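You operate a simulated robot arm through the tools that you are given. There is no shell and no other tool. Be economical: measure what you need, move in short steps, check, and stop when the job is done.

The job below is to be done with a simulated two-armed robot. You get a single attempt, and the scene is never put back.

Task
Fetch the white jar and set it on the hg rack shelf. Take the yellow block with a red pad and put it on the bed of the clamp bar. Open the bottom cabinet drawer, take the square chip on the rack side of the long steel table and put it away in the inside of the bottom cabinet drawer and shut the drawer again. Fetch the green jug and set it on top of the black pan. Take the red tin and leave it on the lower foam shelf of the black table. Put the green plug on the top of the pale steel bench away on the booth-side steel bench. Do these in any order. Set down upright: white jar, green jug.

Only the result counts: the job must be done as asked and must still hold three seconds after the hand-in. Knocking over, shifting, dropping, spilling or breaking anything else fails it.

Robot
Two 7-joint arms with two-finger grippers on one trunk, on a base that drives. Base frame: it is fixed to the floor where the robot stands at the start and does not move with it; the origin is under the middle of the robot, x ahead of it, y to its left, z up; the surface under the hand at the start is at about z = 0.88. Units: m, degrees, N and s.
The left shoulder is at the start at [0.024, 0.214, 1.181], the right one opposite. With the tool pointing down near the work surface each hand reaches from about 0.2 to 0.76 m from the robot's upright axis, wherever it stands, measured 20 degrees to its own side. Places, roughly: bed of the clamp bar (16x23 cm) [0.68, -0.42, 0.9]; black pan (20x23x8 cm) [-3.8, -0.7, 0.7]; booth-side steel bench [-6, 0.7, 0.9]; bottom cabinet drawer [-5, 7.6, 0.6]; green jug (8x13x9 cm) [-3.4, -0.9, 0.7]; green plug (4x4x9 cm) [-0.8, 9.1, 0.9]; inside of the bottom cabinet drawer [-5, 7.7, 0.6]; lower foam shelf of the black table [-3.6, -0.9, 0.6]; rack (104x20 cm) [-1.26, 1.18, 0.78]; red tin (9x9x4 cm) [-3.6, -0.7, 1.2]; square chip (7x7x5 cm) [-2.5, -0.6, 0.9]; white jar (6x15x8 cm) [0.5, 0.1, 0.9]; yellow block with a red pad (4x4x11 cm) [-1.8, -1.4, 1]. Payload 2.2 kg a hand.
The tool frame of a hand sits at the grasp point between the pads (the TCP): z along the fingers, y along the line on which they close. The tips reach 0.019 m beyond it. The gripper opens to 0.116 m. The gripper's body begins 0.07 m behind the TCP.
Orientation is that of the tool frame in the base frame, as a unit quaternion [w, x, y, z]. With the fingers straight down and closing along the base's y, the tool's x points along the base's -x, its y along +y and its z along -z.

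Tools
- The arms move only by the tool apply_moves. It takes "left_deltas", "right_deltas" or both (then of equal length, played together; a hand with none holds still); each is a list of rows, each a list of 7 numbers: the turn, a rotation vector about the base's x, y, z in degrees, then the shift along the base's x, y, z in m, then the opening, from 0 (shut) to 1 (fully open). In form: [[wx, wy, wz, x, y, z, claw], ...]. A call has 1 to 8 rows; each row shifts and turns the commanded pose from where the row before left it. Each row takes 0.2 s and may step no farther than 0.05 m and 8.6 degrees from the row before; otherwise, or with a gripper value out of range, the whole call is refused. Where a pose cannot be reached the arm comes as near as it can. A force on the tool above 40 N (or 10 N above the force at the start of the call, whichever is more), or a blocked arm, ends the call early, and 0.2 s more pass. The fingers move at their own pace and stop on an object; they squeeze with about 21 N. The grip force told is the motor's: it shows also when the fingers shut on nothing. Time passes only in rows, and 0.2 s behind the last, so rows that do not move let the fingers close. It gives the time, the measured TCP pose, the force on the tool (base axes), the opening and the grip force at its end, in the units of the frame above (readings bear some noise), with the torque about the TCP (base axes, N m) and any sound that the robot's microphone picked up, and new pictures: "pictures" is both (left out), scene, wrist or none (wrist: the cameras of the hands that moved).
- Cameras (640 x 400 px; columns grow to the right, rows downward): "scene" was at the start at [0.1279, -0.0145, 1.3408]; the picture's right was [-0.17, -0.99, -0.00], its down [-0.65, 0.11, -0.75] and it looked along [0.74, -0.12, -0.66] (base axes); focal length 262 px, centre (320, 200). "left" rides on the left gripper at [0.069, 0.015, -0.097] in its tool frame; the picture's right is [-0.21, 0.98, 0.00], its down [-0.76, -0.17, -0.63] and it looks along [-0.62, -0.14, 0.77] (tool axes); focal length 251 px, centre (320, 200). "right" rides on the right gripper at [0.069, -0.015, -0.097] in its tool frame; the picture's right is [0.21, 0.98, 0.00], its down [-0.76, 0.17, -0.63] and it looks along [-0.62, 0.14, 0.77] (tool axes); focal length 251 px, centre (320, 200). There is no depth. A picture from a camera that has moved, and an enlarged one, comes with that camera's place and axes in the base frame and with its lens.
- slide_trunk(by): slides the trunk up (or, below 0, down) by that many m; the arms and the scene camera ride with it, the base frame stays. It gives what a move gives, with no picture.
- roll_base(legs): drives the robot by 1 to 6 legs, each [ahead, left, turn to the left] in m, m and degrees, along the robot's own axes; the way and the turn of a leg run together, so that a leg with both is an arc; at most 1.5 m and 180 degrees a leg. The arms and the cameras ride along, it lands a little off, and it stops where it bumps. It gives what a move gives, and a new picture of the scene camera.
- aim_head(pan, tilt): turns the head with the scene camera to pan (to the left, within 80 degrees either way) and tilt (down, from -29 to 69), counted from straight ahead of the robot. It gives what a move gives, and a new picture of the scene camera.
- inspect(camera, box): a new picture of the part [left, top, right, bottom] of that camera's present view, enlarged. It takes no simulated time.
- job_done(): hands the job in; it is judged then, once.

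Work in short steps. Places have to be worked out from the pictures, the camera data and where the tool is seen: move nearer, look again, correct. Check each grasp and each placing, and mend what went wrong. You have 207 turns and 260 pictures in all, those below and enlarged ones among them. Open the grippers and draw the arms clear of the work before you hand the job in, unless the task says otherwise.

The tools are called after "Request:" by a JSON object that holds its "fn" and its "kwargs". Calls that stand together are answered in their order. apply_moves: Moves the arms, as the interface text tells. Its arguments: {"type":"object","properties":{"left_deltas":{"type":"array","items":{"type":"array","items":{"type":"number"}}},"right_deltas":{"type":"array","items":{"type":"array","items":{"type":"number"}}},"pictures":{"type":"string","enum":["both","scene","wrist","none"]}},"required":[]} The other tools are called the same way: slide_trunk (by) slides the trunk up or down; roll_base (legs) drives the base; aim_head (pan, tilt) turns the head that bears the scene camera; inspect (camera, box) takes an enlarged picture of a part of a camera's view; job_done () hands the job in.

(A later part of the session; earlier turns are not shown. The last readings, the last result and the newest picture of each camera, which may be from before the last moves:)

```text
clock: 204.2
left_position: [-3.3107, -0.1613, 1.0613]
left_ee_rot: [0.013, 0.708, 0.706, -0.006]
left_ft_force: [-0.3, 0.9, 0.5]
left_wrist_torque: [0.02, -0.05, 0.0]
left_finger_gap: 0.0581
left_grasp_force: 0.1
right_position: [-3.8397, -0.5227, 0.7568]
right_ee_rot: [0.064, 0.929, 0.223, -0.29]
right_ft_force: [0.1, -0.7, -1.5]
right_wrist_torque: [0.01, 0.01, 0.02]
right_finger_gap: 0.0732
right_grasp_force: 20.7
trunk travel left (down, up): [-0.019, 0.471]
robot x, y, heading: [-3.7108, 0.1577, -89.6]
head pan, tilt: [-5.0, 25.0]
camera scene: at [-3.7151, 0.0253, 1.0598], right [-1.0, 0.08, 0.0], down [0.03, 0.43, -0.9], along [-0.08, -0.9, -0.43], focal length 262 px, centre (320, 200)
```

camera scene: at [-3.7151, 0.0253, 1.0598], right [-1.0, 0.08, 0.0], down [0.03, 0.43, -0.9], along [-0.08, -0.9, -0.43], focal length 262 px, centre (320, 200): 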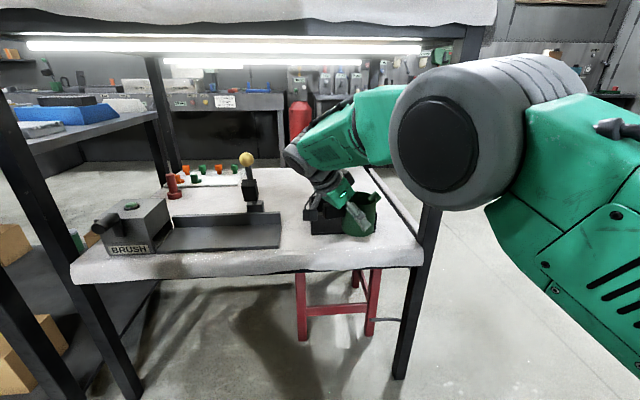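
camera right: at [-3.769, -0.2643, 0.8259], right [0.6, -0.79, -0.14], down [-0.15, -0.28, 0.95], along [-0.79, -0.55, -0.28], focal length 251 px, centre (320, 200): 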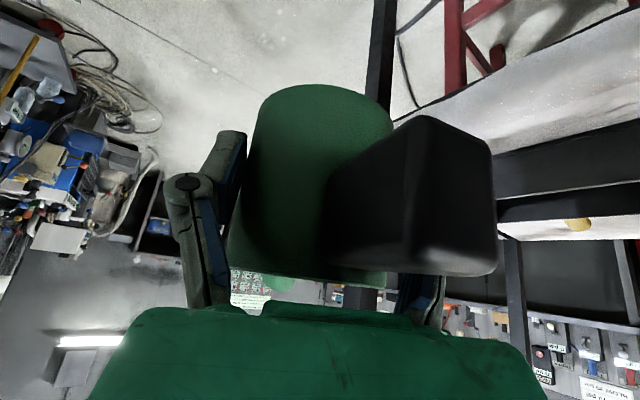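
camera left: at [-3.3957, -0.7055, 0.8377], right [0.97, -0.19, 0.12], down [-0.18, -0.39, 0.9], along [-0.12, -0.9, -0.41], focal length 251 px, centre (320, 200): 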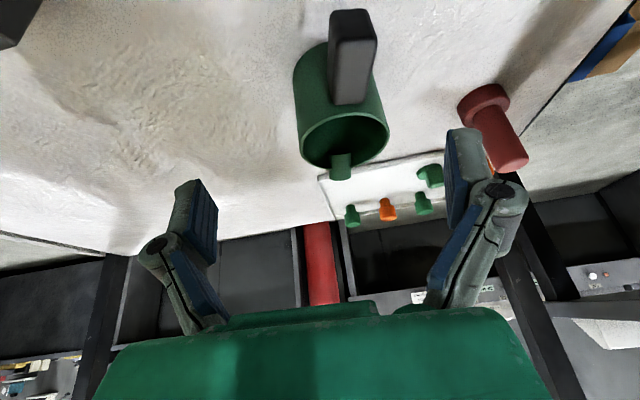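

I move the jug over the strip at y≈-0.575 and lower to just above the foam.

Request:
{"fn": "apply_moves", "kwargs": {"right_deltas": [[0, 0, 0, 0.003, -0.026, 0, 0], [0, 0, 0, 0.003, -0.026, 0, 0], [0, 0, 0, 0, 0, -0.03, 0], [0, 0, 0, 0, 0, -0.03, 0], [0, 0, 0, 0, 0, -0.015, 0]]}}

```text
clock: 205.4
left_position: [-3.3123, -0.1583, 1.0632]
left_ee_rot: [0.016, 0.709, 0.705, -0.008]
left_ft_force: [-1.0, -0.2, 0.5]
left_wrist_torque: [0.02, 0.02, -0.01]
left_finger_gap: 0.0579
left_grasp_force: 0.0
right_position: [-3.8358, -0.5626, 0.6838]
right_ee_rot: [0.067, 0.929, 0.222, -0.289]
right_ft_force: [-0.6, -0.2, -1.1]
right_wrist_torque: [0.02, -0.01, 0.02]
right_finger_gap: 0.0734
right_grasp_force: 20.9
right hand out of reach, approached as far as the arm can: row 2
trunk travel left (down, up): [-0.019, 0.471]
robot x, y, heading: [-3.7128, 0.1596, -89.6]
head pan, tilt: [-5.0, 25.0]
camera scene: at [-3.7147, 0.0259, 1.06], right [-1.0, 0.08, 0.0], down [0.03, 0.42, -0.9], along [-0.08, -0.9, -0.43], focal length 262 px, centre (320, 200)
camera right: at [-3.7428, -0.4994, 0.7245], right [0.6, -0.79, -0.13], down [-0.16, -0.27, 0.95], along [-0.79, -0.55, -0.29], focal length 251 px, centre (320, 200)
```

scene: 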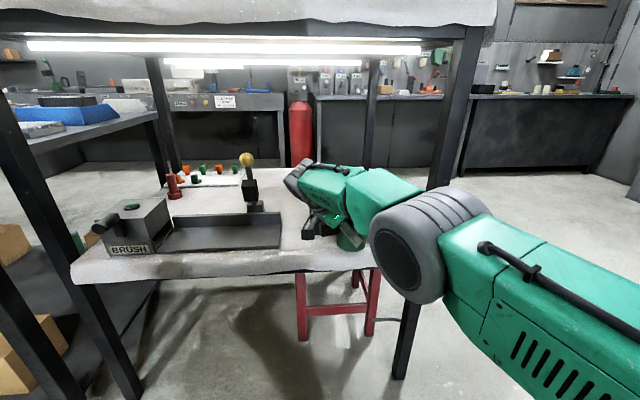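
right: 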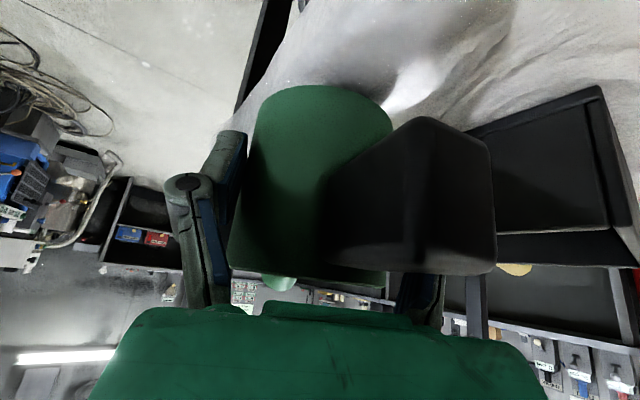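

I nudge the base ahead 2 cm to be farther from the shelf edge, then lower to contact.

Request:
{"fn": "roll_base", "kwargs": {"legs": [[0.02, 0, 0]]}}

Request:
{"fn": "apply_moves", "kwargs": {"right_deltas": [[0, 0, 0, 0, 0, -0.008, 0], [0, 0, 0, 0, 0, -0.006, 0], [0, 0, 0, 0, 0, -0.005, 0], [0, 0, 0, 0, 0, -0.004, 0]], "pictures": "none"}}

```text
clock: 206.2
left_position: [-3.313, -0.1787, 1.0614]
left_ee_rot: [0.015, 0.709, 0.705, -0.007]
left_ft_force: [1.3, -1.1, 0.1]
left_wrist_torque: [0.04, 0.01, 0.02]
left_finger_gap: 0.058
left_grasp_force: 0.0
right_position: [-3.8346, -0.5833, 0.6826]
right_ee_rot: [0.066, 0.929, 0.223, -0.288]
right_ft_force: [0.7, -1.0, -1.6]
right_wrist_torque: [0.02, -0.02, 0.02]
right_finger_gap: 0.0735
right_grasp_force: 20.8
trunk travel left (down, up): [-0.019, 0.471]
robot x, y, heading: [-3.7105, 0.141, -89.8]
head pan, tilt: [-5.0, 25.0]
camera scene: at [-3.7146, 0.0054, 1.0597], right [-1.0, 0.08, 0.0], down [0.03, 0.43, -0.9], along [-0.08, -0.9, -0.43], focal length 262 px, centre (320, 200)
```

scene: 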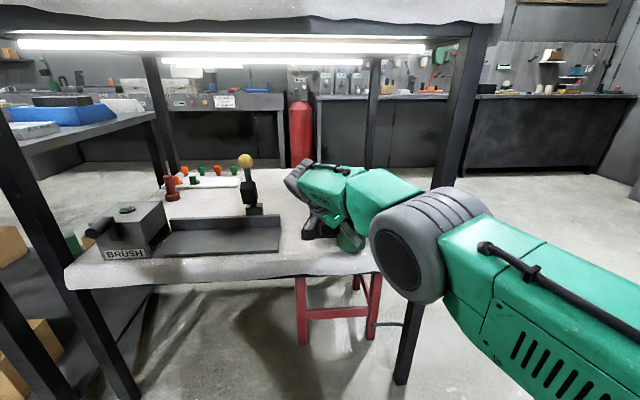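

```text
clock: 207.2
left_position: [-3.314, -0.1744, 1.0651]
left_ee_rot: [0.018, 0.708, 0.706, -0.007]
left_ft_force: [0.4, -0.2, 0.2]
left_wrist_torque: [-0.03, 0.01, -0.01]
left_finger_gap: 0.0581
left_grasp_force: 0.0
right_position: [-3.8354, -0.5812, 0.6637]
right_ee_rot: [0.068, 0.929, 0.221, -0.289]
right_ft_force: [0.4, 1.1, 4.9]
right_wrist_torque: [0.19, 0.08, -0.01]
right_finger_gap: 0.0732
right_grasp_force: 21.2
trunk travel left (down, up): [-0.019, 0.471]
robot x, y, heading: [-3.7094, 0.1394, -89.6]
head pan, tilt: [-5.0, 25.0]
```

Contact on the foam. I open, raise the hand 30 mm vertically and regrip near the rim.

Request:
{"fn": "apply_moves", "kwargs": {"right_deltas": [[0, 0, 0, 0, 0, 0.001, 0.85], [0, 0, 0, 0, 0, 0, 0.85], [0, 0, 0, 0, 0, 0.016, 0.85], [0, 0, 0, 0, 0, 0.016, 0.85], [0, 0, 0, 0, 0, 0, 0], [0, 0, 0, 0, 0, 0, 0], [0, 0, 0, 0, 0, 0, 0]], "pictures": "wrist"}}

```text
clock: 208.8
left_position: [-3.3143, -0.1739, 1.0639]
left_ee_rot: [0.017, 0.708, 0.705, -0.009]
left_ft_force: [0.0, -0.6, -0.3]
left_wrist_torque: [-0.03, 0.01, 0.02]
left_finger_gap: 0.0581
left_grasp_force: 0.1
right_position: [-3.8339, -0.5829, 0.6937]
right_ee_rot: [0.068, 0.929, 0.222, -0.288]
right_ft_force: [0.7, -1.5, 3.0]
right_wrist_torque: [-0.21, -0.03, 0.07]
right_finger_gap: 0.0733
right_grasp_force: 21.7
trunk travel left (down, up): [-0.019, 0.471]
robot x, y, heading: [-3.7136, 0.1421, -89.7]
head pan, tilt: [-5.0, 25.0]
camera right: at [-3.7429, -0.5191, 0.7345], right [0.6, -0.79, -0.12], down [-0.16, -0.27, 0.95], along [-0.79, -0.55, -0.29], focal length 251 px, centre (320, 200)
```

right: 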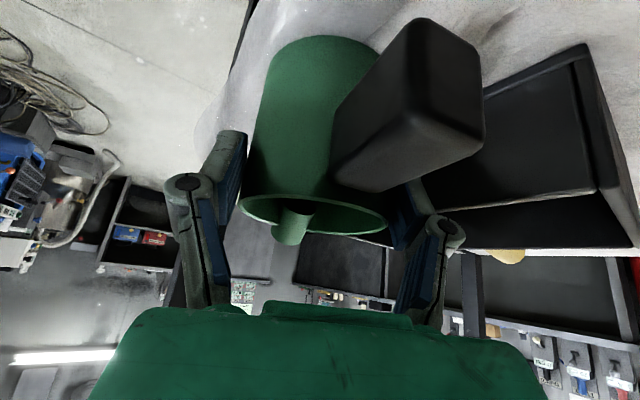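

Regripped near the rim. I lift 11.5 cm, check upright, then advance the base 0.135 m over the pan.

Request:
{"fn": "apply_moves", "kwargs": {"right_deltas": [[0, 0, 0, 0, 0, 0.03, 0], [0, 0, 0, 0, 0, 0.03, 0], [0, 0, 0, 0, 0, 0.03, 0], [0, 0, 0, -0.01, 0, 0.025, 0], [0, 0, 0, -0.01, 0, 0, 0]], "pictures": "none"}}

Request:
{"fn": "roll_base", "kwargs": {"legs": [[0.135, 0, 0]]}}

Request:
{"fn": "inspect", "kwargs": {"camera": "right", "box": [0, 0, 640, 400]}}

```text
clock: 210.0
left_position: [-3.314, -0.1743, 1.0642]
left_ee_rot: [0.017, 0.708, 0.706, -0.007]
left_ft_force: [1.1, 0.7, 0.7]
left_wrist_torque: [-0.01, -0.02, 0.03]
left_finger_gap: 0.0579
left_grasp_force: 0.0
right_position: [-3.854, -0.5793, 0.8116]
right_ee_rot: [0.067, 0.929, 0.222, -0.287]
right_ft_force: [0.1, 0.6, -1.0]
right_wrist_torque: [0.02, -0.01, 0.01]
right_finger_gap: 0.0734
right_grasp_force: 20.8
right hand out of reach, approached as far as the arm can: row 4
trunk travel left (down, up): [-0.019, 0.471]
robot x, y, heading: [-3.716, 0.1397, -89.9]
head pan, tilt: [-5.0, 25.0]
```

```text
clock: 211.3
left_position: [-3.3125, -0.3101, 1.0624]
left_ee_rot: [0.016, 0.707, 0.707, -0.005]
left_ft_force: [-0.6, -0.9, 0.1]
left_wrist_torque: [0.03, 0.0, 0.03]
left_finger_gap: 0.058
left_grasp_force: 0.0
right_position: [-3.8523, -0.7153, 0.8089]
right_ee_rot: [0.067, 0.929, 0.224, -0.287]
right_ft_force: [-0.4, 0.3, -2.7]
right_wrist_torque: [0.01, -0.02, 0.01]
right_finger_gap: 0.0735
right_grasp_force: 20.4
trunk travel left (down, up): [-0.019, 0.471]
robot x, y, heading: [-3.7117, 0.0058, -89.3]
head pan, tilt: [-5.0, 25.0]
camera scene: at [-3.7134, -0.1299, 1.0597], right [-1.0, 0.08, 0.0], down [0.03, 0.43, -0.9], along [-0.07, -0.9, -0.43], focal length 262 px, centre (320, 200)
```

scene: 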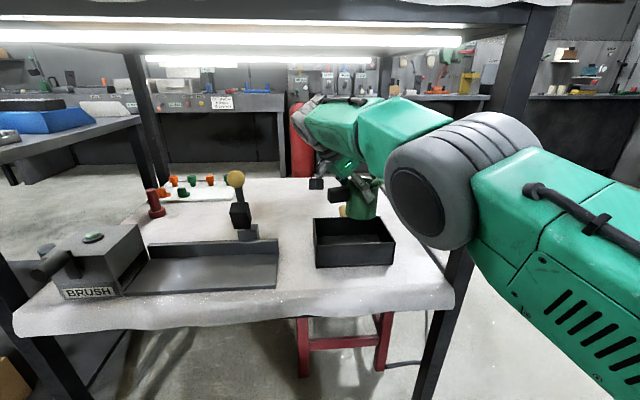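

```text
1.00 times, centred on (320, 200) of right (not enlarged: the box is as wide or as high as the picture)
camera zoom: at [-3.7599, -0.6522, 0.8498], right [0.6, -0.79, -0.13], down [-0.16, -0.27, 0.95], along [-0.78, -0.55, -0.29], focal length 251 px, centre (320, 200)
```

zoom: 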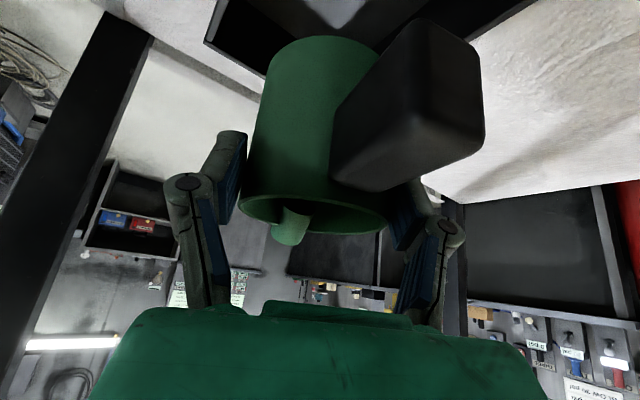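

The jug is centred over the pan (interior ≈ x −3.75…−3.94, y −0.67…−0.77), handle along +x. I lower most of the way and check.

Request:
{"fn": "apply_moves", "kwargs": {"right_deltas": [[0, 0, 0, -0.003, -0.001, -0.025, 0], [0, 0, 0, -0.003, -0.001, -0.025, 0], [0, 0, 0, 0, 0, -0.02, 0], [0, 0, 0, 0, 0, -0.01, 0]]}}

```text
clock: 212.3
left_position: [-3.3143, -0.3038, 1.0674]
left_ee_rot: [0.019, 0.706, 0.708, -0.008]
left_ft_force: [-0.2, 0.0, -0.8]
left_wrist_torque: [0.01, -0.03, 0.0]
left_finger_gap: 0.058
left_grasp_force: 0.1
right_position: [-3.8593, -0.7135, 0.7378]
right_ee_rot: [0.074, 0.928, 0.222, -0.289]
right_ft_force: [4.0, -5.5, 28.9]
right_wrist_torque: [-0.13, -0.34, -0.2]
right_finger_gap: 0.0727
right_grasp_force: 20.9
trunk travel left (down, up): [-0.019, 0.471]
robot x, y, heading: [-3.7091, 0.0067, -89.6]
head pan, tilt: [-5.0, 25.0]
camera scene: at [-3.7114, -0.1245, 1.0609], right [-1.0, 0.08, 0.0], down [0.03, 0.42, -0.91], along [-0.07, -0.9, -0.42], focal length 262 px, centre (320, 200)
camera right: at [-3.7679, -0.6495, 0.7776], right [0.6, -0.79, -0.11], down [-0.16, -0.26, 0.95], along [-0.78, -0.55, -0.28], focal length 251 px, centre (320, 200)
```

scene: 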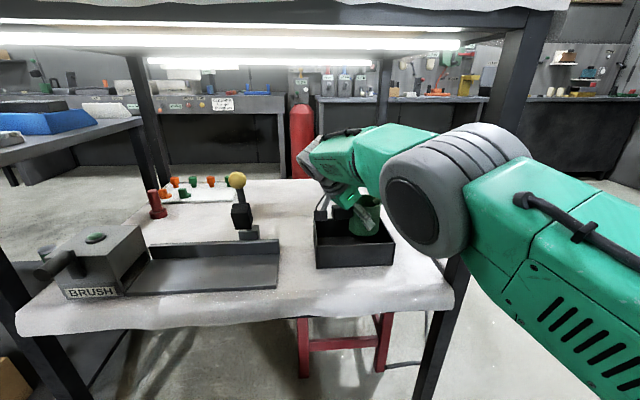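
right: 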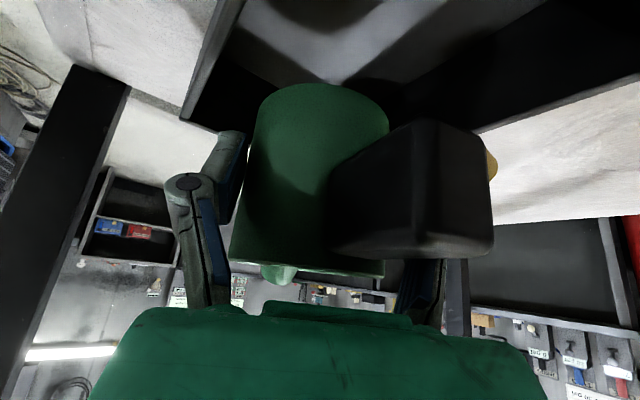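

29 N of contact centred under the jug (torque gives <6 mm offset) at about rim height: the pan supports it there, and the jug slid up in the grip. I relax the force upward and release gently.

Request:
{"fn": "apply_moves", "kwargs": {"right_deltas": [[0, 0, 0, 0, 0, 0.006, 0], [0, 0, 0, 0, 0, 0.003, 0], [0, 0, 0, 0, 0, 0, 0.8], [0, 0, 0, 0, 0, 0, 0.9]]}}

```text
clock: 213.3
left_position: [-3.3145, -0.306, 1.0659]
left_ee_rot: [0.018, 0.707, 0.706, -0.008]
left_ft_force: [-0.1, 0.4, -0.8]
left_wrist_torque: [-0.01, 0.05, 0.0]
left_finger_gap: 0.0578
left_grasp_force: 0.2
right_position: [-3.8601, -0.7142, 0.7407]
right_ee_rot: [0.068, 0.929, 0.222, -0.287]
right_ft_force: [-0.2, -0.3, 0.3]
right_wrist_torque: [0.01, 0.02, -0.03]
right_finger_gap: 0.1045
right_grasp_force: 0.1
trunk travel left (down, up): [-0.019, 0.471]
robot x, y, heading: [-3.7118, 0.006, -89.4]
head pan, tilt: [-5.0, 25.0]
camera scene: at [-3.7134, -0.1286, 1.0599], right [-1.0, 0.08, 0.0], down [0.03, 0.42, -0.9], along [-0.07, -0.9, -0.43], focal length 262 px, centre (320, 200)
camera right: at [-3.7677, -0.6508, 0.7816], right [0.6, -0.79, -0.12], down [-0.16, -0.27, 0.95], along [-0.78, -0.55, -0.29], focal length 251 px, centre (320, 200)
```

scene: 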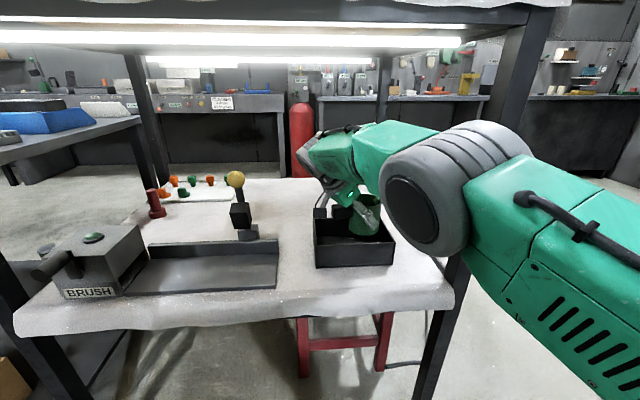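
right: 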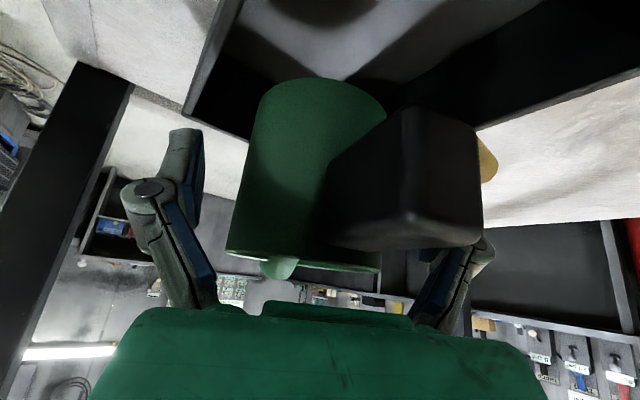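

The jug stays put. I withdraw along the tool axis and look.

Request:
{"fn": "apply_moves", "kwargs": {"right_deltas": [[0, 0, 0, 0.015, 0.008, 0.025, 0.95], [0, 0, 0, 0.015, 0.008, 0.025, 0.95], [0, 0, 0, 0.015, 0.01, 0.025, 0.95], [0, 0, 0, 0.015, 0.015, 0.02, 0.95], [0, 0, 0, 0.01, 0.03, 0.01, 0.95]]}}

```text
clock: 214.5
left_position: [-3.3148, -0.3052, 1.0671]
left_ee_rot: [0.019, 0.707, 0.707, -0.009]
left_ft_force: [0.5, -0.2, 0.4]
left_wrist_torque: [-0.01, -0.06, 0.02]
left_finger_gap: 0.0582
left_grasp_force: 0.1
right_position: [-3.8082, -0.6488, 0.8338]
right_ee_rot: [0.057, 0.935, 0.212, -0.28]
right_ft_force: [-0.7, 0.5, 1.1]
right_wrist_torque: [0.0, -0.01, -0.01]
right_finger_gap: 0.1103
right_grasp_force: 0.1
trunk travel left (down, up): [-0.019, 0.471]
robot x, y, heading: [-3.7119, 0.0051, -89.5]
head pan, tilt: [-5.0, 25.0]
camera scene: at [-3.7135, -0.1273, 1.0602], right [-1.0, 0.08, 0.0], down [0.03, 0.42, -0.91], along [-0.07, -0.9, -0.42], focal length 262 px, centre (320, 200)
camera right: at [-3.716, -0.5887, 0.8767], right [0.58, -0.81, -0.13], down [-0.18, -0.28, 0.94], along [-0.8, -0.52, -0.31], focal length 251 px, centre (320, 200)
```

scene: 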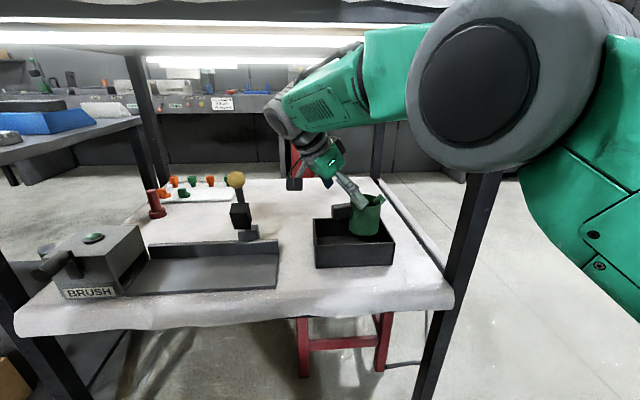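
right: 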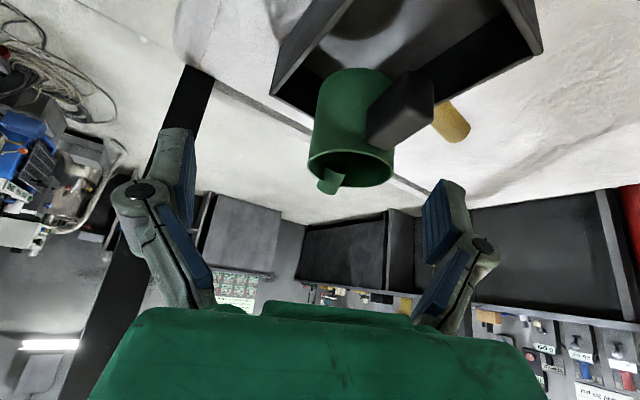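

I zoom in to confirm it stands freely and upright.

Request:
{"fn": "inspect", "kwargs": {"camera": "scene", "box": [290, 170, 410, 280]}}

```text
3.64 times, centred on (350, 225) of scene
camera zoom: at [-3.7135, -0.1273, 1.0602], right [-1.0, 0.08, 0.0], down [0.03, 0.42, -0.91], along [-0.07, -0.9, -0.42], focal length 954 px, centre (211, 109)
```

zoom: 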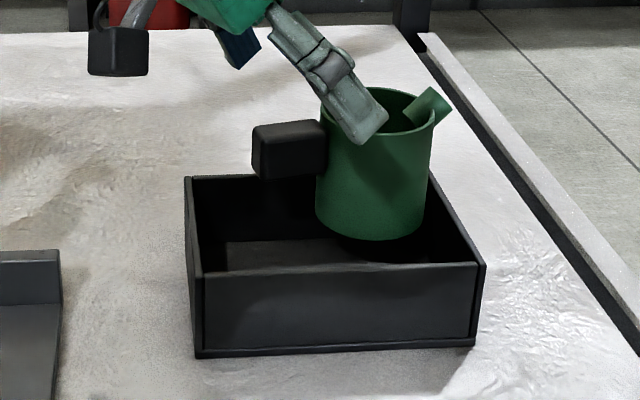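

The jug is standing upright on the pan. Next the red tin on the table top: I back out, raise the trunk, and restore the right tool's yaw.

Request:
{"fn": "roll_base", "kwargs": {"legs": [[-0.5, 0, 0]]}}

Request:
{"fn": "apply_moves", "kwargs": {"right_deltas": [[0, 0, 8, 0, 0.01, 0, 0.95], [0, 0, 8, 0, 0.01, 0, 0.95], [0, 0, 8, 0, 0.01, 0, 0.95], [0, 0, 8, 0, 0.01, 0, 0.95], [0, 0, 8, 0, 0.01, 0, 0.95], [0, 0, 8, 0, 0.01, 0, 0.95], [0, 0, 8, 0, 0.01, 0, 0.95]], "pictures": "none"}}

Request:
{"fn": "slide_trunk", "kwargs": {"by": 0.45}}

Request:
{"fn": "aim_head", "kwargs": {"pan": -5, "tilt": 35}}

```text
clock: 217.5
left_position: [-3.3198, 0.1946, 1.0661]
left_ee_rot: [0.019, 0.709, 0.705, -0.007]
left_ft_force: [0.1, -0.9, 0.3]
left_wrist_torque: [-0.02, 0.03, 0.03]
left_finger_gap: 0.0581
left_grasp_force: 0.0
right_position: [-3.8134, -0.1482, 0.8445]
right_ee_rot: [0.062, 0.936, 0.207, -0.278]
right_ft_force: [-0.3, -0.3, -0.1]
right_wrist_torque: [-0.01, 0.0, 0.03]
right_finger_gap: 0.1102
right_grasp_force: 0.0
trunk travel left (down, up): [-0.019, 0.471]
robot x, y, heading: [-3.7143, 0.5074, -89.7]
head pan, tilt: [-5.0, 25.0]
camera scene: at [-3.7165, 0.3743, 1.0601], right [-1.0, 0.08, 0.0], down [0.03, 0.42, -0.91], along [-0.08, -0.9, -0.43], focal length 262 px, centre (320, 200)
```

scene: 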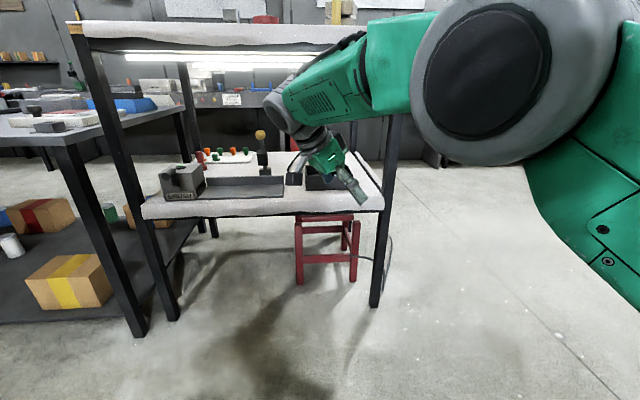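

```text
clock: 218.4
left_position: [-3.3235, 0.1994, 1.0682]
left_ee_rot: [0.02, 0.709, 0.705, -0.007]
left_ft_force: [-0.2, -0.1, 1.5]
left_wrist_torque: [-0.02, -0.01, -0.01]
left_finger_gap: 0.058
left_grasp_force: 0.1
right_position: [-3.8334, -0.1008, 0.7429]
right_ee_rot: [0.045, 0.884, 0.415, -0.211]
right_ft_force: [0.2, 0.7, 0.3]
right_wrist_torque: [-0.03, 0.01, 0.01]
right_finger_gap: 0.1103
right_grasp_force: 0.1
trunk travel left (down, up): [-0.019, 0.471]
robot x, y, heading: [-3.7104, 0.5048, -89.8]
head pan, tilt: [-5.0, 25.0]
stopped in row 4 (right hand): the arm was blocked; the commanded pose is now the measured one
```

```text
refused: 0.45 is not a number from -0.4 to 0.4
```

```text
clock: 219.1
left_position: [-3.3225, 0.1993, 1.0679]
left_ee_rot: [0.02, 0.709, 0.705, -0.007]
left_ft_force: [0.7, -0.6, -0.9]
left_wrist_torque: [0.02, -0.04, -0.01]
left_finger_gap: 0.0581
left_grasp_force: 0.0
right_position: [-3.8324, -0.1011, 0.7431]
right_ee_rot: [0.046, 0.884, 0.415, -0.212]
right_ft_force: [0.7, 0.6, -0.1]
right_wrist_torque: [0.0, 0.01, -0.01]
right_finger_gap: 0.1101
right_grasp_force: 0.1
trunk travel left (down, up): [-0.019, 0.471]
robot x, y, heading: [-3.7148, 0.5056, -89.8]
head pan, tilt: [-5.0, 35.0]
camera scene: at [-3.7166, 0.3781, 1.0443], right [-1.0, 0.08, 0.0], down [0.05, 0.57, -0.82], along [-0.07, -0.81, -0.58], focal length 262 px, centre (320, 200)
```

scene: 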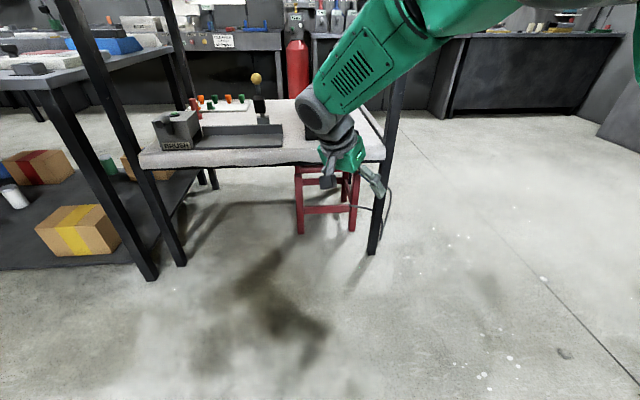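

The right arm got blocked partway through the yaw (likely its own elbow). I raise the trunk in an allowed step first and look at where the arm is.

Request:
{"fn": "slide_trunk", "kwargs": {"by": 0.4}}

Request:
{"fn": "aim_head", "kwargs": {"pan": -10, "tilt": 30}}

```text
clock: 222.9
left_position: [-3.322, 0.198, 1.4672]
left_ee_rot: [0.02, 0.709, 0.705, -0.006]
left_ft_force: [-0.5, 0.3, -0.1]
left_wrist_torque: [-0.01, -0.02, 0.02]
left_finger_gap: 0.0581
left_grasp_force: 0.1
right_position: [-3.833, -0.103, 1.1437]
right_ee_rot: [0.046, 0.884, 0.415, -0.212]
right_ft_force: [-0.1, 0.2, -0.1]
right_wrist_torque: [-0.01, 0.02, -0.01]
right_finger_gap: 0.1103
right_grasp_force: 0.1
trunk travel left (down, up): [-0.419, 0.071]
robot x, y, heading: [-3.7161, 0.5076, -90.0]
head pan, tilt: [-5.0, 35.0]
```

```text
clock: 223.6
left_position: [-3.3226, 0.1992, 1.4674]
left_ee_rot: [0.02, 0.709, 0.704, -0.006]
left_ft_force: [-0.2, 0.9, 0.4]
left_wrist_torque: [0.02, 0.0, 0.0]
left_finger_gap: 0.058
left_grasp_force: 0.0
right_position: [-3.832, -0.1022, 1.1435]
right_ee_rot: [0.047, 0.884, 0.415, -0.212]
right_ft_force: [0.5, 0.4, 0.4]
right_wrist_torque: [-0.01, 0.02, 0.0]
right_finger_gap: 0.1103
right_grasp_force: 0.0
trunk travel left (down, up): [-0.419, 0.071]
robot x, y, heading: [-3.719, 0.506, -89.7]
head pan, tilt: [-10.0, 30.0]
camera scene: at [-3.7232, 0.3753, 1.4521], right [-0.99, 0.17, 0.0], down [0.08, 0.5, -0.86], along [-0.15, -0.85, -0.5], focal length 262 px, centre (320, 200)
```

scene: 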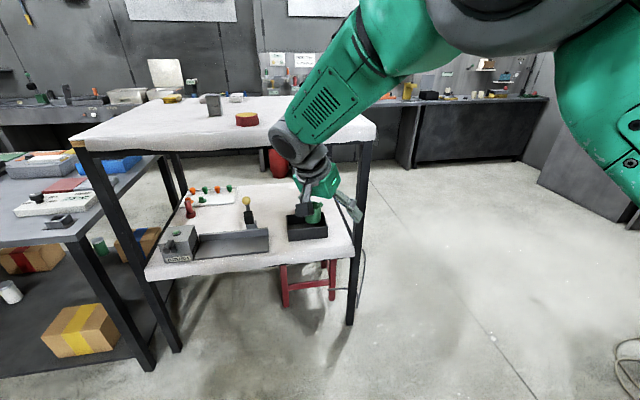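

The elbow sits high near the head. I retry the yaw while extending forward and up, away from the body.

Request:
{"fn": "apply_moves", "kwargs": {"right_deltas": [[0, 0, 0, 0, -0.04, 0.02, 0.95], [0, 0, 7.5, 0, -0.035, 0.02, 0.95], [0, 0, 7.5, 0, -0.03, 0.02, 0.95], [0, 0, 7.5, 0, -0.02, 0.02, 0.95], [0, 0, 7.5, 0, -0.01, 0.02, 0.95], [0, 0, 7.5, 0, 0, 0.02, 0.95], [0, 0, 7.5, 0, 0, 0.02, 0.95], [0, 0, 7.5, 0, 0, 0, 0.95]], "pictures": "scene"}}

```text
clock: 225.4
left_position: [-3.3237, 0.1975, 1.4675]
left_ee_rot: [0.019, 0.71, 0.704, -0.005]
left_ft_force: [-0.5, -0.3, 1.2]
left_wrist_torque: [0.0, -0.03, 0.02]
left_finger_gap: 0.0583
left_grasp_force: 0.1
right_position: [-3.8305, -0.2373, 1.2843]
right_ee_rot: [0.135, 0.607, 0.765, -0.17]
right_ft_force: [0.8, -0.4, 0.1]
right_wrist_torque: [0.03, -0.03, -0.01]
right_finger_gap: 0.1103
right_grasp_force: 0.1
trunk travel left (down, up): [-0.419, 0.071]
robot x, y, heading: [-3.715, 0.5077, -89.8]
head pan, tilt: [-10.0, 30.0]
camera scene: at [-3.7246, 0.3746, 1.452], right [-0.99, 0.17, 0.0], down [0.08, 0.5, -0.86], along [-0.15, -0.85, -0.5], focal length 262 px, centre (320, 200)
```

scene: 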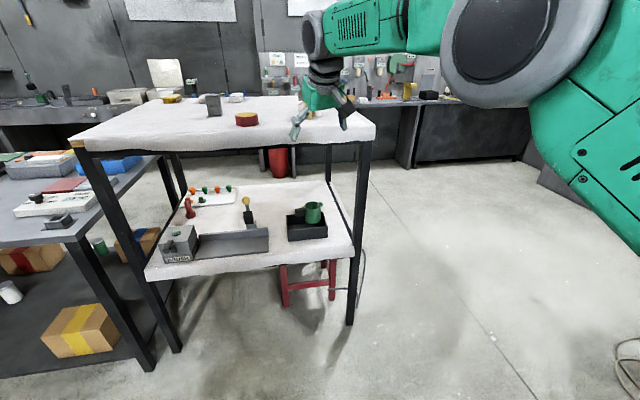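

The right tool now tracks: 25° forward tilt. I drive to bring the hand near the tin, then check with the wrist camera.

Request:
{"fn": "roll_base", "kwargs": {"legs": [[0, 0.21, 0], [0.3, 0, 0]]}}

Request:
{"fn": "inspect", "kwargs": {"camera": "right", "box": [0, 0, 640, 400]}}

```text
clock: 228.6
left_position: [-3.1304, -0.0888, 1.474]
left_ee_rot: [0.026, 0.707, 0.707, -0.001]
left_ft_force: [-1.0, 0.2, 0.8]
left_wrist_torque: [0.03, -0.06, -0.01]
left_finger_gap: 0.0582
left_grasp_force: 0.1
right_position: [-3.6314, -0.527, 1.2824]
right_ee_rot: [0.141, 0.606, 0.765, -0.165]
right_ft_force: [-1.2, 0.2, -0.2]
right_wrist_torque: [-0.01, -0.12, 0.04]
right_finger_gap: 0.1103
right_grasp_force: 0.0
trunk travel left (down, up): [-0.419, 0.071]
robot x, y, heading: [-3.5012, 0.2165, -89.5]
head pan, tilt: [-10.0, 30.0]
camera scene: at [-3.5306, 0.0861, 1.4521], right [-0.99, 0.16, -0.01], down [0.09, 0.49, -0.86], along [-0.14, -0.85, -0.5], focal length 262 px, centre (320, 200)
```

scene: 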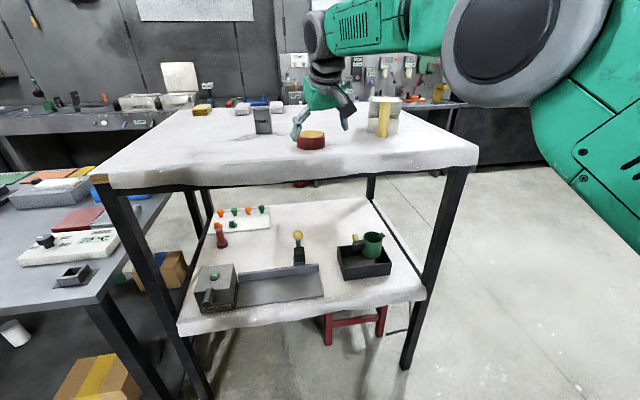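

```text
1.00 times, centred on (320, 200) of right (not enlarged: the box is as wide or as high as the picture)
camera zoom: at [-3.6652, -0.4288, 1.3433], right [0.9, 0.39, -0.17], down [0.32, -0.36, 0.87], along [0.28, -0.84, -0.45], focal length 251 px, centre (320, 200)
```

zoom: 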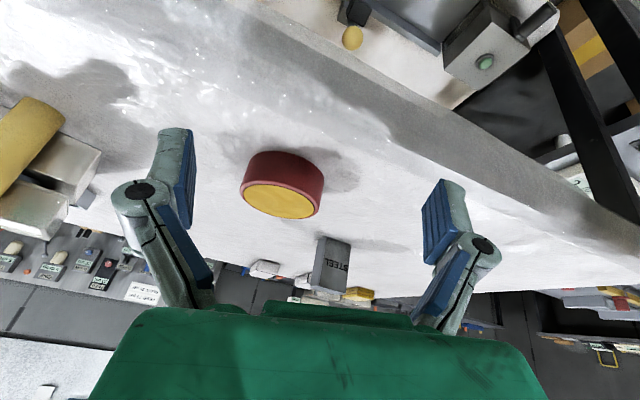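

Tin centre triangulates to [-3.63,-0.655], top z≈1.24. I advance the base 0.10 m and re-check.

Request:
{"fn": "roll_base", "kwargs": {"legs": [[0.1, 0, 0]]}}

Request:
{"fn": "inspect", "kwargs": {"camera": "right", "box": [0, 0, 640, 400]}}

```text
clock: 229.8
left_position: [-3.1163, -0.1847, 1.47]
left_ee_rot: [0.023, 0.706, 0.708, -0.002]
left_ft_force: [0.7, -0.6, 0.1]
left_wrist_torque: [0.0, 0.0, 0.03]
left_finger_gap: 0.0579
left_grasp_force: 0.0
right_position: [-3.6187, -0.6259, 1.2857]
right_ee_rot: [0.139, 0.604, 0.766, -0.169]
right_ft_force: [0.4, -0.4, -0.7]
right_wrist_torque: [-0.04, 0.03, -0.02]
right_finger_gap: 0.1102
right_grasp_force: 0.1
trunk travel left (down, up): [-0.419, 0.071]
robot x, y, heading: [-3.5043, 0.1144, -89.2]
head pan, tilt: [-10.0, 30.0]
camera scene: at [-3.5195, -0.0139, 1.4523], right [-0.99, 0.16, 0.0], down [0.08, 0.49, -0.87], along [-0.14, -0.85, -0.5], focal length 262 px, centre (320, 200)
```

scene: 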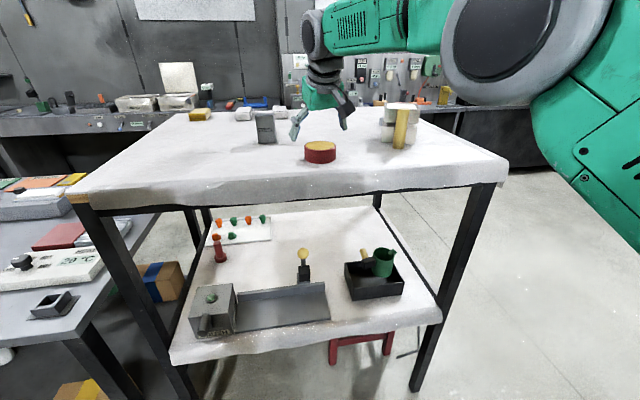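

```text
1.00 times, centred on (320, 200) of right (not enlarged: the box is as wide or as high as the picture)
camera zoom: at [-3.6502, -0.5273, 1.3462], right [0.9, 0.4, -0.18], down [0.33, -0.36, 0.87], along [0.28, -0.84, -0.46], focal length 251 px, centre (320, 200)
```

zoom: 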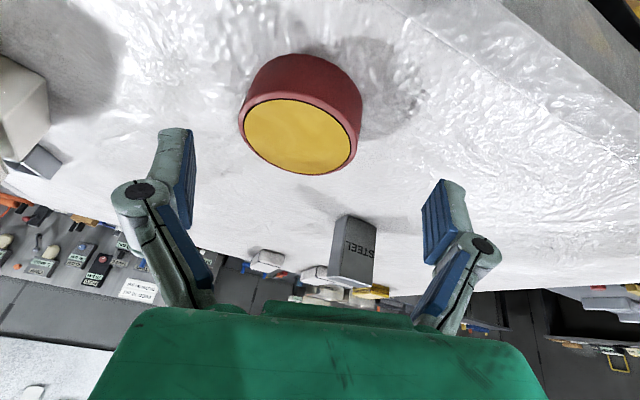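

Refined: tin [-3.629,-0.668], top ≈1.226. I go down along the tool axis and check contact.

Request:
{"fn": "apply_moves", "kwargs": {"right_deltas": [[0, 0, 0, -0.01, -0.012, -0.015, 1.0], [0, 0, 0, 0, -0.01, -0.02, 1.0], [0, 0, 0, 0, -0.01, -0.02, 1.0], [0, 0, 0, 0, -0.008, -0.014, 1.0]]}}

```text
clock: 230.8
left_position: [-3.104, -0.1848, 1.4629]
left_ee_rot: [0.017, 0.706, 0.708, -0.002]
left_ft_force: [0.3, 0.1, 0.9]
left_wrist_torque: [-0.01, -0.01, 0.01]
left_finger_gap: 0.0581
left_grasp_force: 0.0
right_position: [-3.6184, -0.6636, 1.2182]
right_ee_rot: [0.137, 0.603, 0.767, -0.173]
right_ft_force: [-0.2, 0.7, 1.0]
right_wrist_torque: [0.02, -0.03, 0.0]
right_finger_gap: 0.1168
right_grasp_force: 0.1
trunk travel left (down, up): [-0.419, 0.071]
robot x, y, heading: [-3.4996, 0.1124, -89.3]
head pan, tilt: [-10.0, 30.0]
camera scene: at [-3.5102, -0.0156, 1.4522], right [-0.99, 0.16, 0.0], down [0.08, 0.5, -0.86], along [-0.14, -0.85, -0.5], focal length 262 px, centre (320, 200)
camera right: at [-3.6492, -0.5653, 1.2792], right [0.9, 0.4, -0.19], down [0.34, -0.36, 0.87], along [0.28, -0.85, -0.46], focal length 251 px, centre (320, 200)
```

scene: 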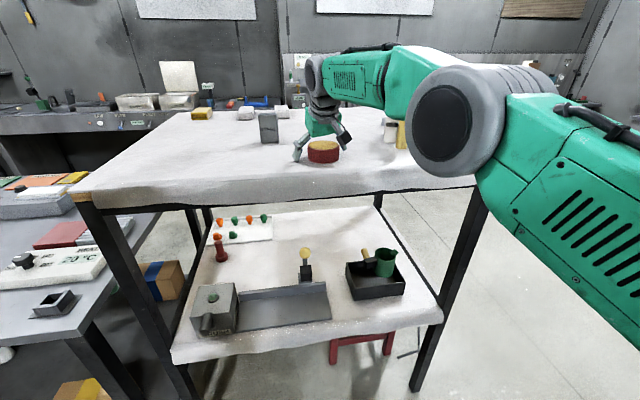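
right: 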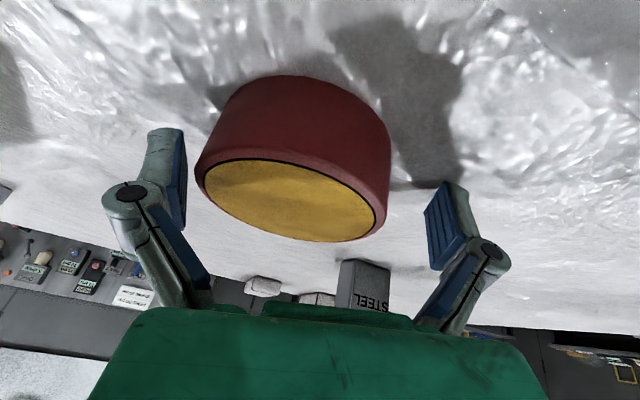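

Tin is slightly left in the gripper; I shift 12 mm that way, go 6 mm lower, and close.

Request:
{"fn": "apply_moves", "kwargs": {"right_deltas": [[0, 0, 0, -0.011, -0.006, -0.004, 1.0], [0, 0, 0, 0, 0, -0.003, 1.0], [0, 0, 0, 0, 0, 0, 0], [0, 0, 0, 0, 0, 0, 0], [0, 0, 0, 0, 0, 0, 0]], "pictures": "wrist"}}

```text
clock: 232.0
left_position: [-3.1208, -0.1833, 1.4714]
left_ee_rot: [0.024, 0.706, 0.708, -0.002]
left_ft_force: [0.6, 0.2, 0.3]
left_wrist_torque: [0.02, 0.03, 0.01]
left_finger_gap: 0.058
left_grasp_force: 0.0
right_position: [-3.6416, -0.6738, 1.2231]
right_ee_rot: [0.15, 0.604, 0.763, -0.175]
right_ft_force: [4.1, 1.8, 21.9]
right_wrist_torque: [0.28, -0.18, -0.08]
right_finger_gap: 0.085
right_grasp_force: 20.9
trunk travel left (down, up): [-0.419, 0.071]
robot x, y, heading: [-3.5039, 0.1158, -89.2]
head pan, tilt: [-10.0, 30.0]
stopped in row 5 (right hand): the force on the tool passed its limit at 41 N (the readings are from after the stop); the commanded pose is now the measured one
camera right: at [-3.6732, -0.5738, 1.2809], right [0.9, 0.39, -0.18], down [0.32, -0.34, 0.88], along [0.28, -0.86, -0.43], focal length 251 px, centre (320, 200)
```

right: 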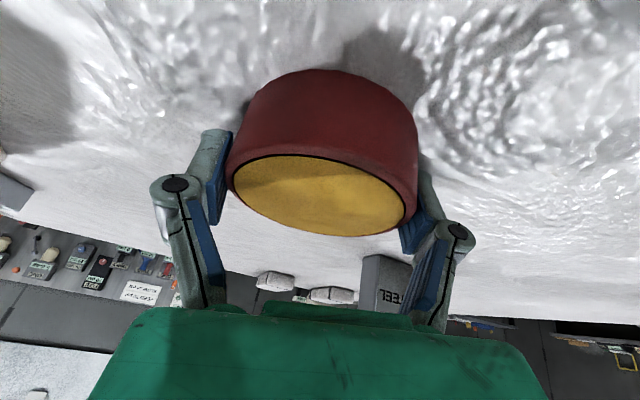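

Gripped (85 mm); the fingertips press on the foam. I lift straight up and verify.

Request:
{"fn": "apply_moves", "kwargs": {"right_deltas": [[0, 0, 0, 0, 0, 0.015, 0], [0, 0, 0, 0, 0, 0.03, 0], [0, 0, 0, 0, 0, 0.03, 0]]}}

```text
clock: 232.8
left_position: [-3.1124, -0.1842, 1.4677]
left_ee_rot: [0.019, 0.705, 0.709, -0.001]
left_ft_force: [-0.2, 0.1, 0.7]
left_wrist_torque: [-0.03, 0.01, -0.02]
left_finger_gap: 0.0578
left_grasp_force: 0.0
right_position: [-3.6356, -0.6589, 1.2904]
right_ee_rot: [0.143, 0.604, 0.766, -0.17]
right_ft_force: [0.9, 1.0, -4.9]
right_wrist_torque: [-0.05, 0.0, 0.01]
right_finger_gap: 0.0843
right_grasp_force: 20.5
right hand out of reach, approached as far as the arm can: row 2, 3
trunk travel left (down, up): [-0.419, 0.071]
robot x, y, heading: [-3.5002, 0.1174, -88.9]
head pan, tilt: [-10.0, 30.0]
camera scene: at [-3.5045, -0.0155, 1.4523], right [-0.99, 0.16, 0.01], down [0.07, 0.5, -0.87], along [-0.14, -0.85, -0.5], focal length 262 px, centre (320, 200)
camera right: at [-3.6682, -0.5606, 1.3493], right [0.9, 0.39, -0.18], down [0.33, -0.35, 0.88], along [0.28, -0.85, -0.45], focal length 251 px, centre (320, 200)
```

scene: 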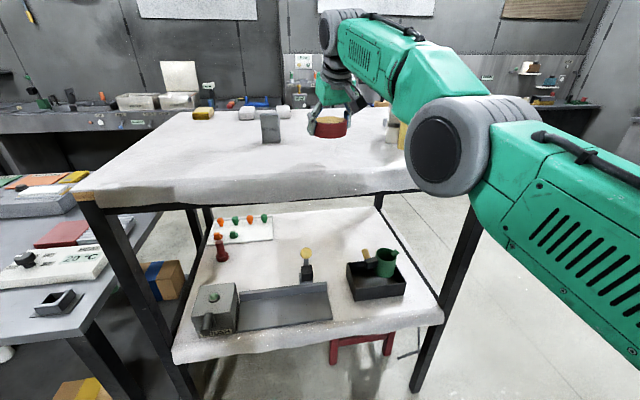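
right: 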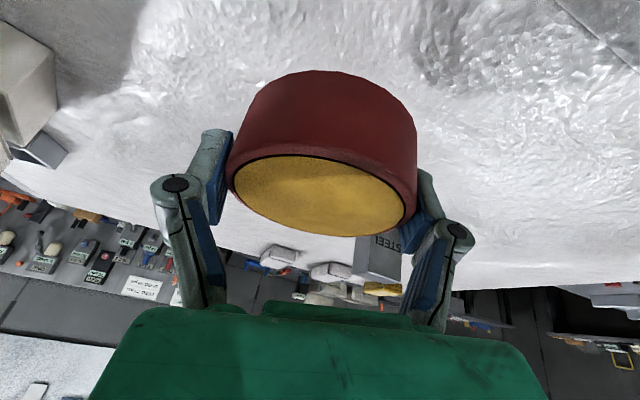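

The tin is lifted level. I back out, then lower the trunk.

Request:
{"fn": "roll_base", "kwargs": {"legs": [[-0.45, 0, -0.8]]}}

Request:
{"fn": "slide_trunk", "kwargs": {"by": -0.4}}

Request:
{"fn": "apply_moves", "kwargs": {"right_deltas": [[0, 0, 0, 0, 0, -0.03, 0], [0, 0, 0, 0, 0.01, -0.03, 0], [0, 0, 0, 0, 0.01, -0.03, 0], [0, 0, 0, 0, 0.01, -0.03, 0]], "pictures": "scene"}}

```text
clock: 235.5
left_position: [-3.1163, 0.2408, 1.4654]
left_ee_rot: [0.018, 0.71, 0.704, 0.001]
left_ft_force: [-0.2, 0.3, 0.2]
left_wrist_torque: [0.02, 0.04, -0.02]
left_finger_gap: 0.0577
left_grasp_force: 0.1
right_position: [-3.6464, -0.2277, 1.2885]
right_ee_rot: [0.142, 0.608, 0.762, -0.172]
right_ft_force: [0.2, 0.0, -4.7]
right_wrist_torque: [0.0, 0.02, -0.01]
right_finger_gap: 0.0845
right_grasp_force: 21.3
trunk travel left (down, up): [-0.419, 0.071]
robot x, y, heading: [-3.5051, 0.547, -89.7]
head pan, tilt: [-10.0, 30.0]
camera scene: at [-3.5103, 0.4144, 1.4517], right [-0.99, 0.17, 0.01], down [0.08, 0.5, -0.86], along [-0.15, -0.85, -0.5], focal length 262 px, centre (320, 200)
```

scene: 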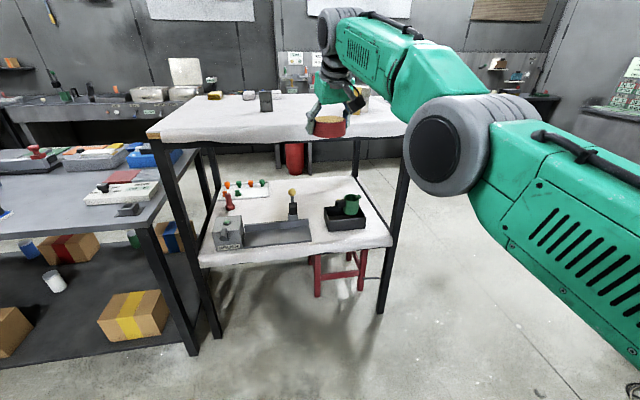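

```text
clock: 239.3
left_position: [-3.1244, 0.2481, 1.0664]
left_ee_rot: [0.018, 0.709, 0.705, 0.004]
left_ft_force: [0.6, -0.4, -0.1]
left_wrist_torque: [0.01, 0.02, 0.0]
left_finger_gap: 0.0579
left_grasp_force: 0.0
right_position: [-3.6516, -0.2235, 0.8927]
right_ee_rot: [0.144, 0.608, 0.761, -0.172]
right_ft_force: [0.1, -0.2, -5.4]
right_wrist_torque: [-0.05, 0.01, -0.02]
right_finger_gap: 0.0842
right_grasp_force: 21.2
trunk travel left (down, up): [-0.019, 0.471]
robot x, y, heading: [-3.5033, 0.5484, -89.9]
head pan, tilt: [-10.0, 30.0]
```

```text
clock: 240.3
left_position: [-3.124, 0.2453, 1.0673]
left_ee_rot: [0.017, 0.709, 0.705, 0.003]
left_ft_force: [0.3, 0.4, -0.8]
left_wrist_torque: [0.03, -0.01, 0.03]
left_finger_gap: 0.0581
left_grasp_force: 0.1
right_position: [-3.6398, -0.2448, 0.7818]
right_ee_rot: [0.145, 0.609, 0.761, -0.17]
right_ft_force: [0.1, -0.3, -4.5]
right_wrist_torque: [0.01, 0.02, -0.02]
right_finger_gap: 0.084
right_grasp_force: 21.5
right hand out of reach, approached as far as the arm can: row 1, 2, 3, 4
trunk travel left (down, up): [-0.019, 0.471]
robot x, y, heading: [-3.5032, 0.5518, -90.1]
head pan, tilt: [-10.0, 30.0]
camera scene: at [-3.5158, 0.4174, 1.0518], right [-0.99, 0.17, 0.0], down [0.08, 0.5, -0.86], along [-0.15, -0.85, -0.5], focal length 262 px, centre (320, 200)
```

scene: 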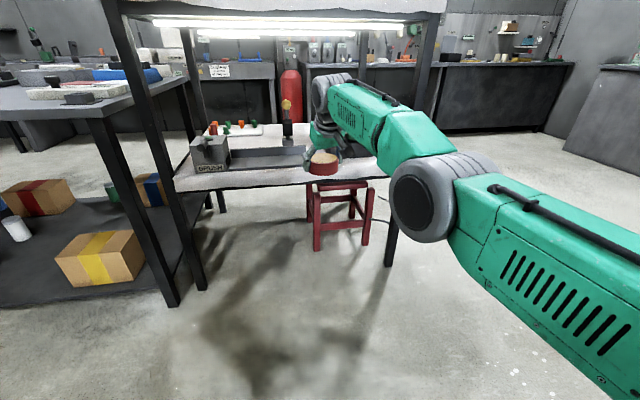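

The arm is stretched but still tracks vertical motion. I lower to ~0.70, then strafe right and advance so the tin goes over the front foam strip at about [-3.78,-0.58].

Request:
{"fn": "apply_moves", "kwargs": {"right_deltas": [[0, 0, 0, 0, 0, -0.027, 0], [0, 0, 0, 0, 0, -0.027, 0], [0, 0, 0, 0, 0, -0.027, 0]], "pictures": "none"}}

Request:
{"fn": "roll_base", "kwargs": {"legs": [[0, -0.145, 0], [0.3, 0, 0]]}}

```text
clock: 241.1
left_position: [-3.1248, 0.2466, 1.0653]
left_ee_rot: [0.018, 0.709, 0.705, 0.003]
left_ft_force: [0.2, -0.5, 0.5]
left_wrist_torque: [-0.01, 0.02, -0.01]
left_finger_gap: 0.0581
left_grasp_force: 0.1
right_position: [-3.6399, -0.2511, 0.7005]
right_ee_rot: [0.145, 0.608, 0.762, -0.171]
right_ft_force: [0.2, -0.6, -5.5]
right_wrist_torque: [0.01, 0.02, -0.03]
right_finger_gap: 0.0845
right_grasp_force: 21.6
right hand out of reach, approached as far as the arm can: row 1
trunk travel left (down, up): [-0.019, 0.471]
robot x, y, heading: [-3.5032, 0.5496, -89.8]
head pan, tilt: [-10.0, 30.0]
```

```text
clock: 244.1
left_position: [-3.2763, -0.0443, 1.0704]
left_ee_rot: [0.022, 0.705, 0.709, 0.006]
left_ft_force: [-0.8, -0.2, -0.4]
left_wrist_torque: [0.0, -0.06, -0.01]
left_finger_gap: 0.0583
left_grasp_force: 0.1
right_position: [-3.7843, -0.5508, 0.6983]
right_ee_rot: [0.148, 0.604, 0.765, -0.168]
right_ft_force: [-1.0, -0.3, -5.4]
right_wrist_torque: [-0.02, -0.07, 0.04]
right_finger_gap: 0.0843
right_grasp_force: 21.2
trunk travel left (down, up): [-0.019, 0.471]
robot x, y, heading: [-3.6533, 0.2511, -88.9]
head pan, tilt: [-10.0, 30.0]
camera scene: at [-3.6646, 0.1199, 1.0517], right [-0.99, 0.16, 0.0], down [0.08, 0.5, -0.86], along [-0.13, -0.85, -0.5], focal length 262 px, centre (320, 200)
```

scene: 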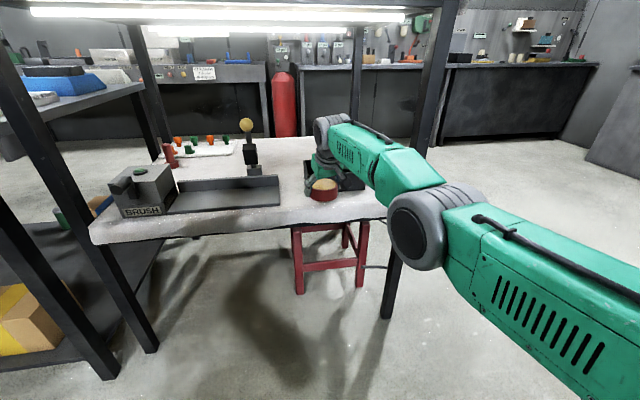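

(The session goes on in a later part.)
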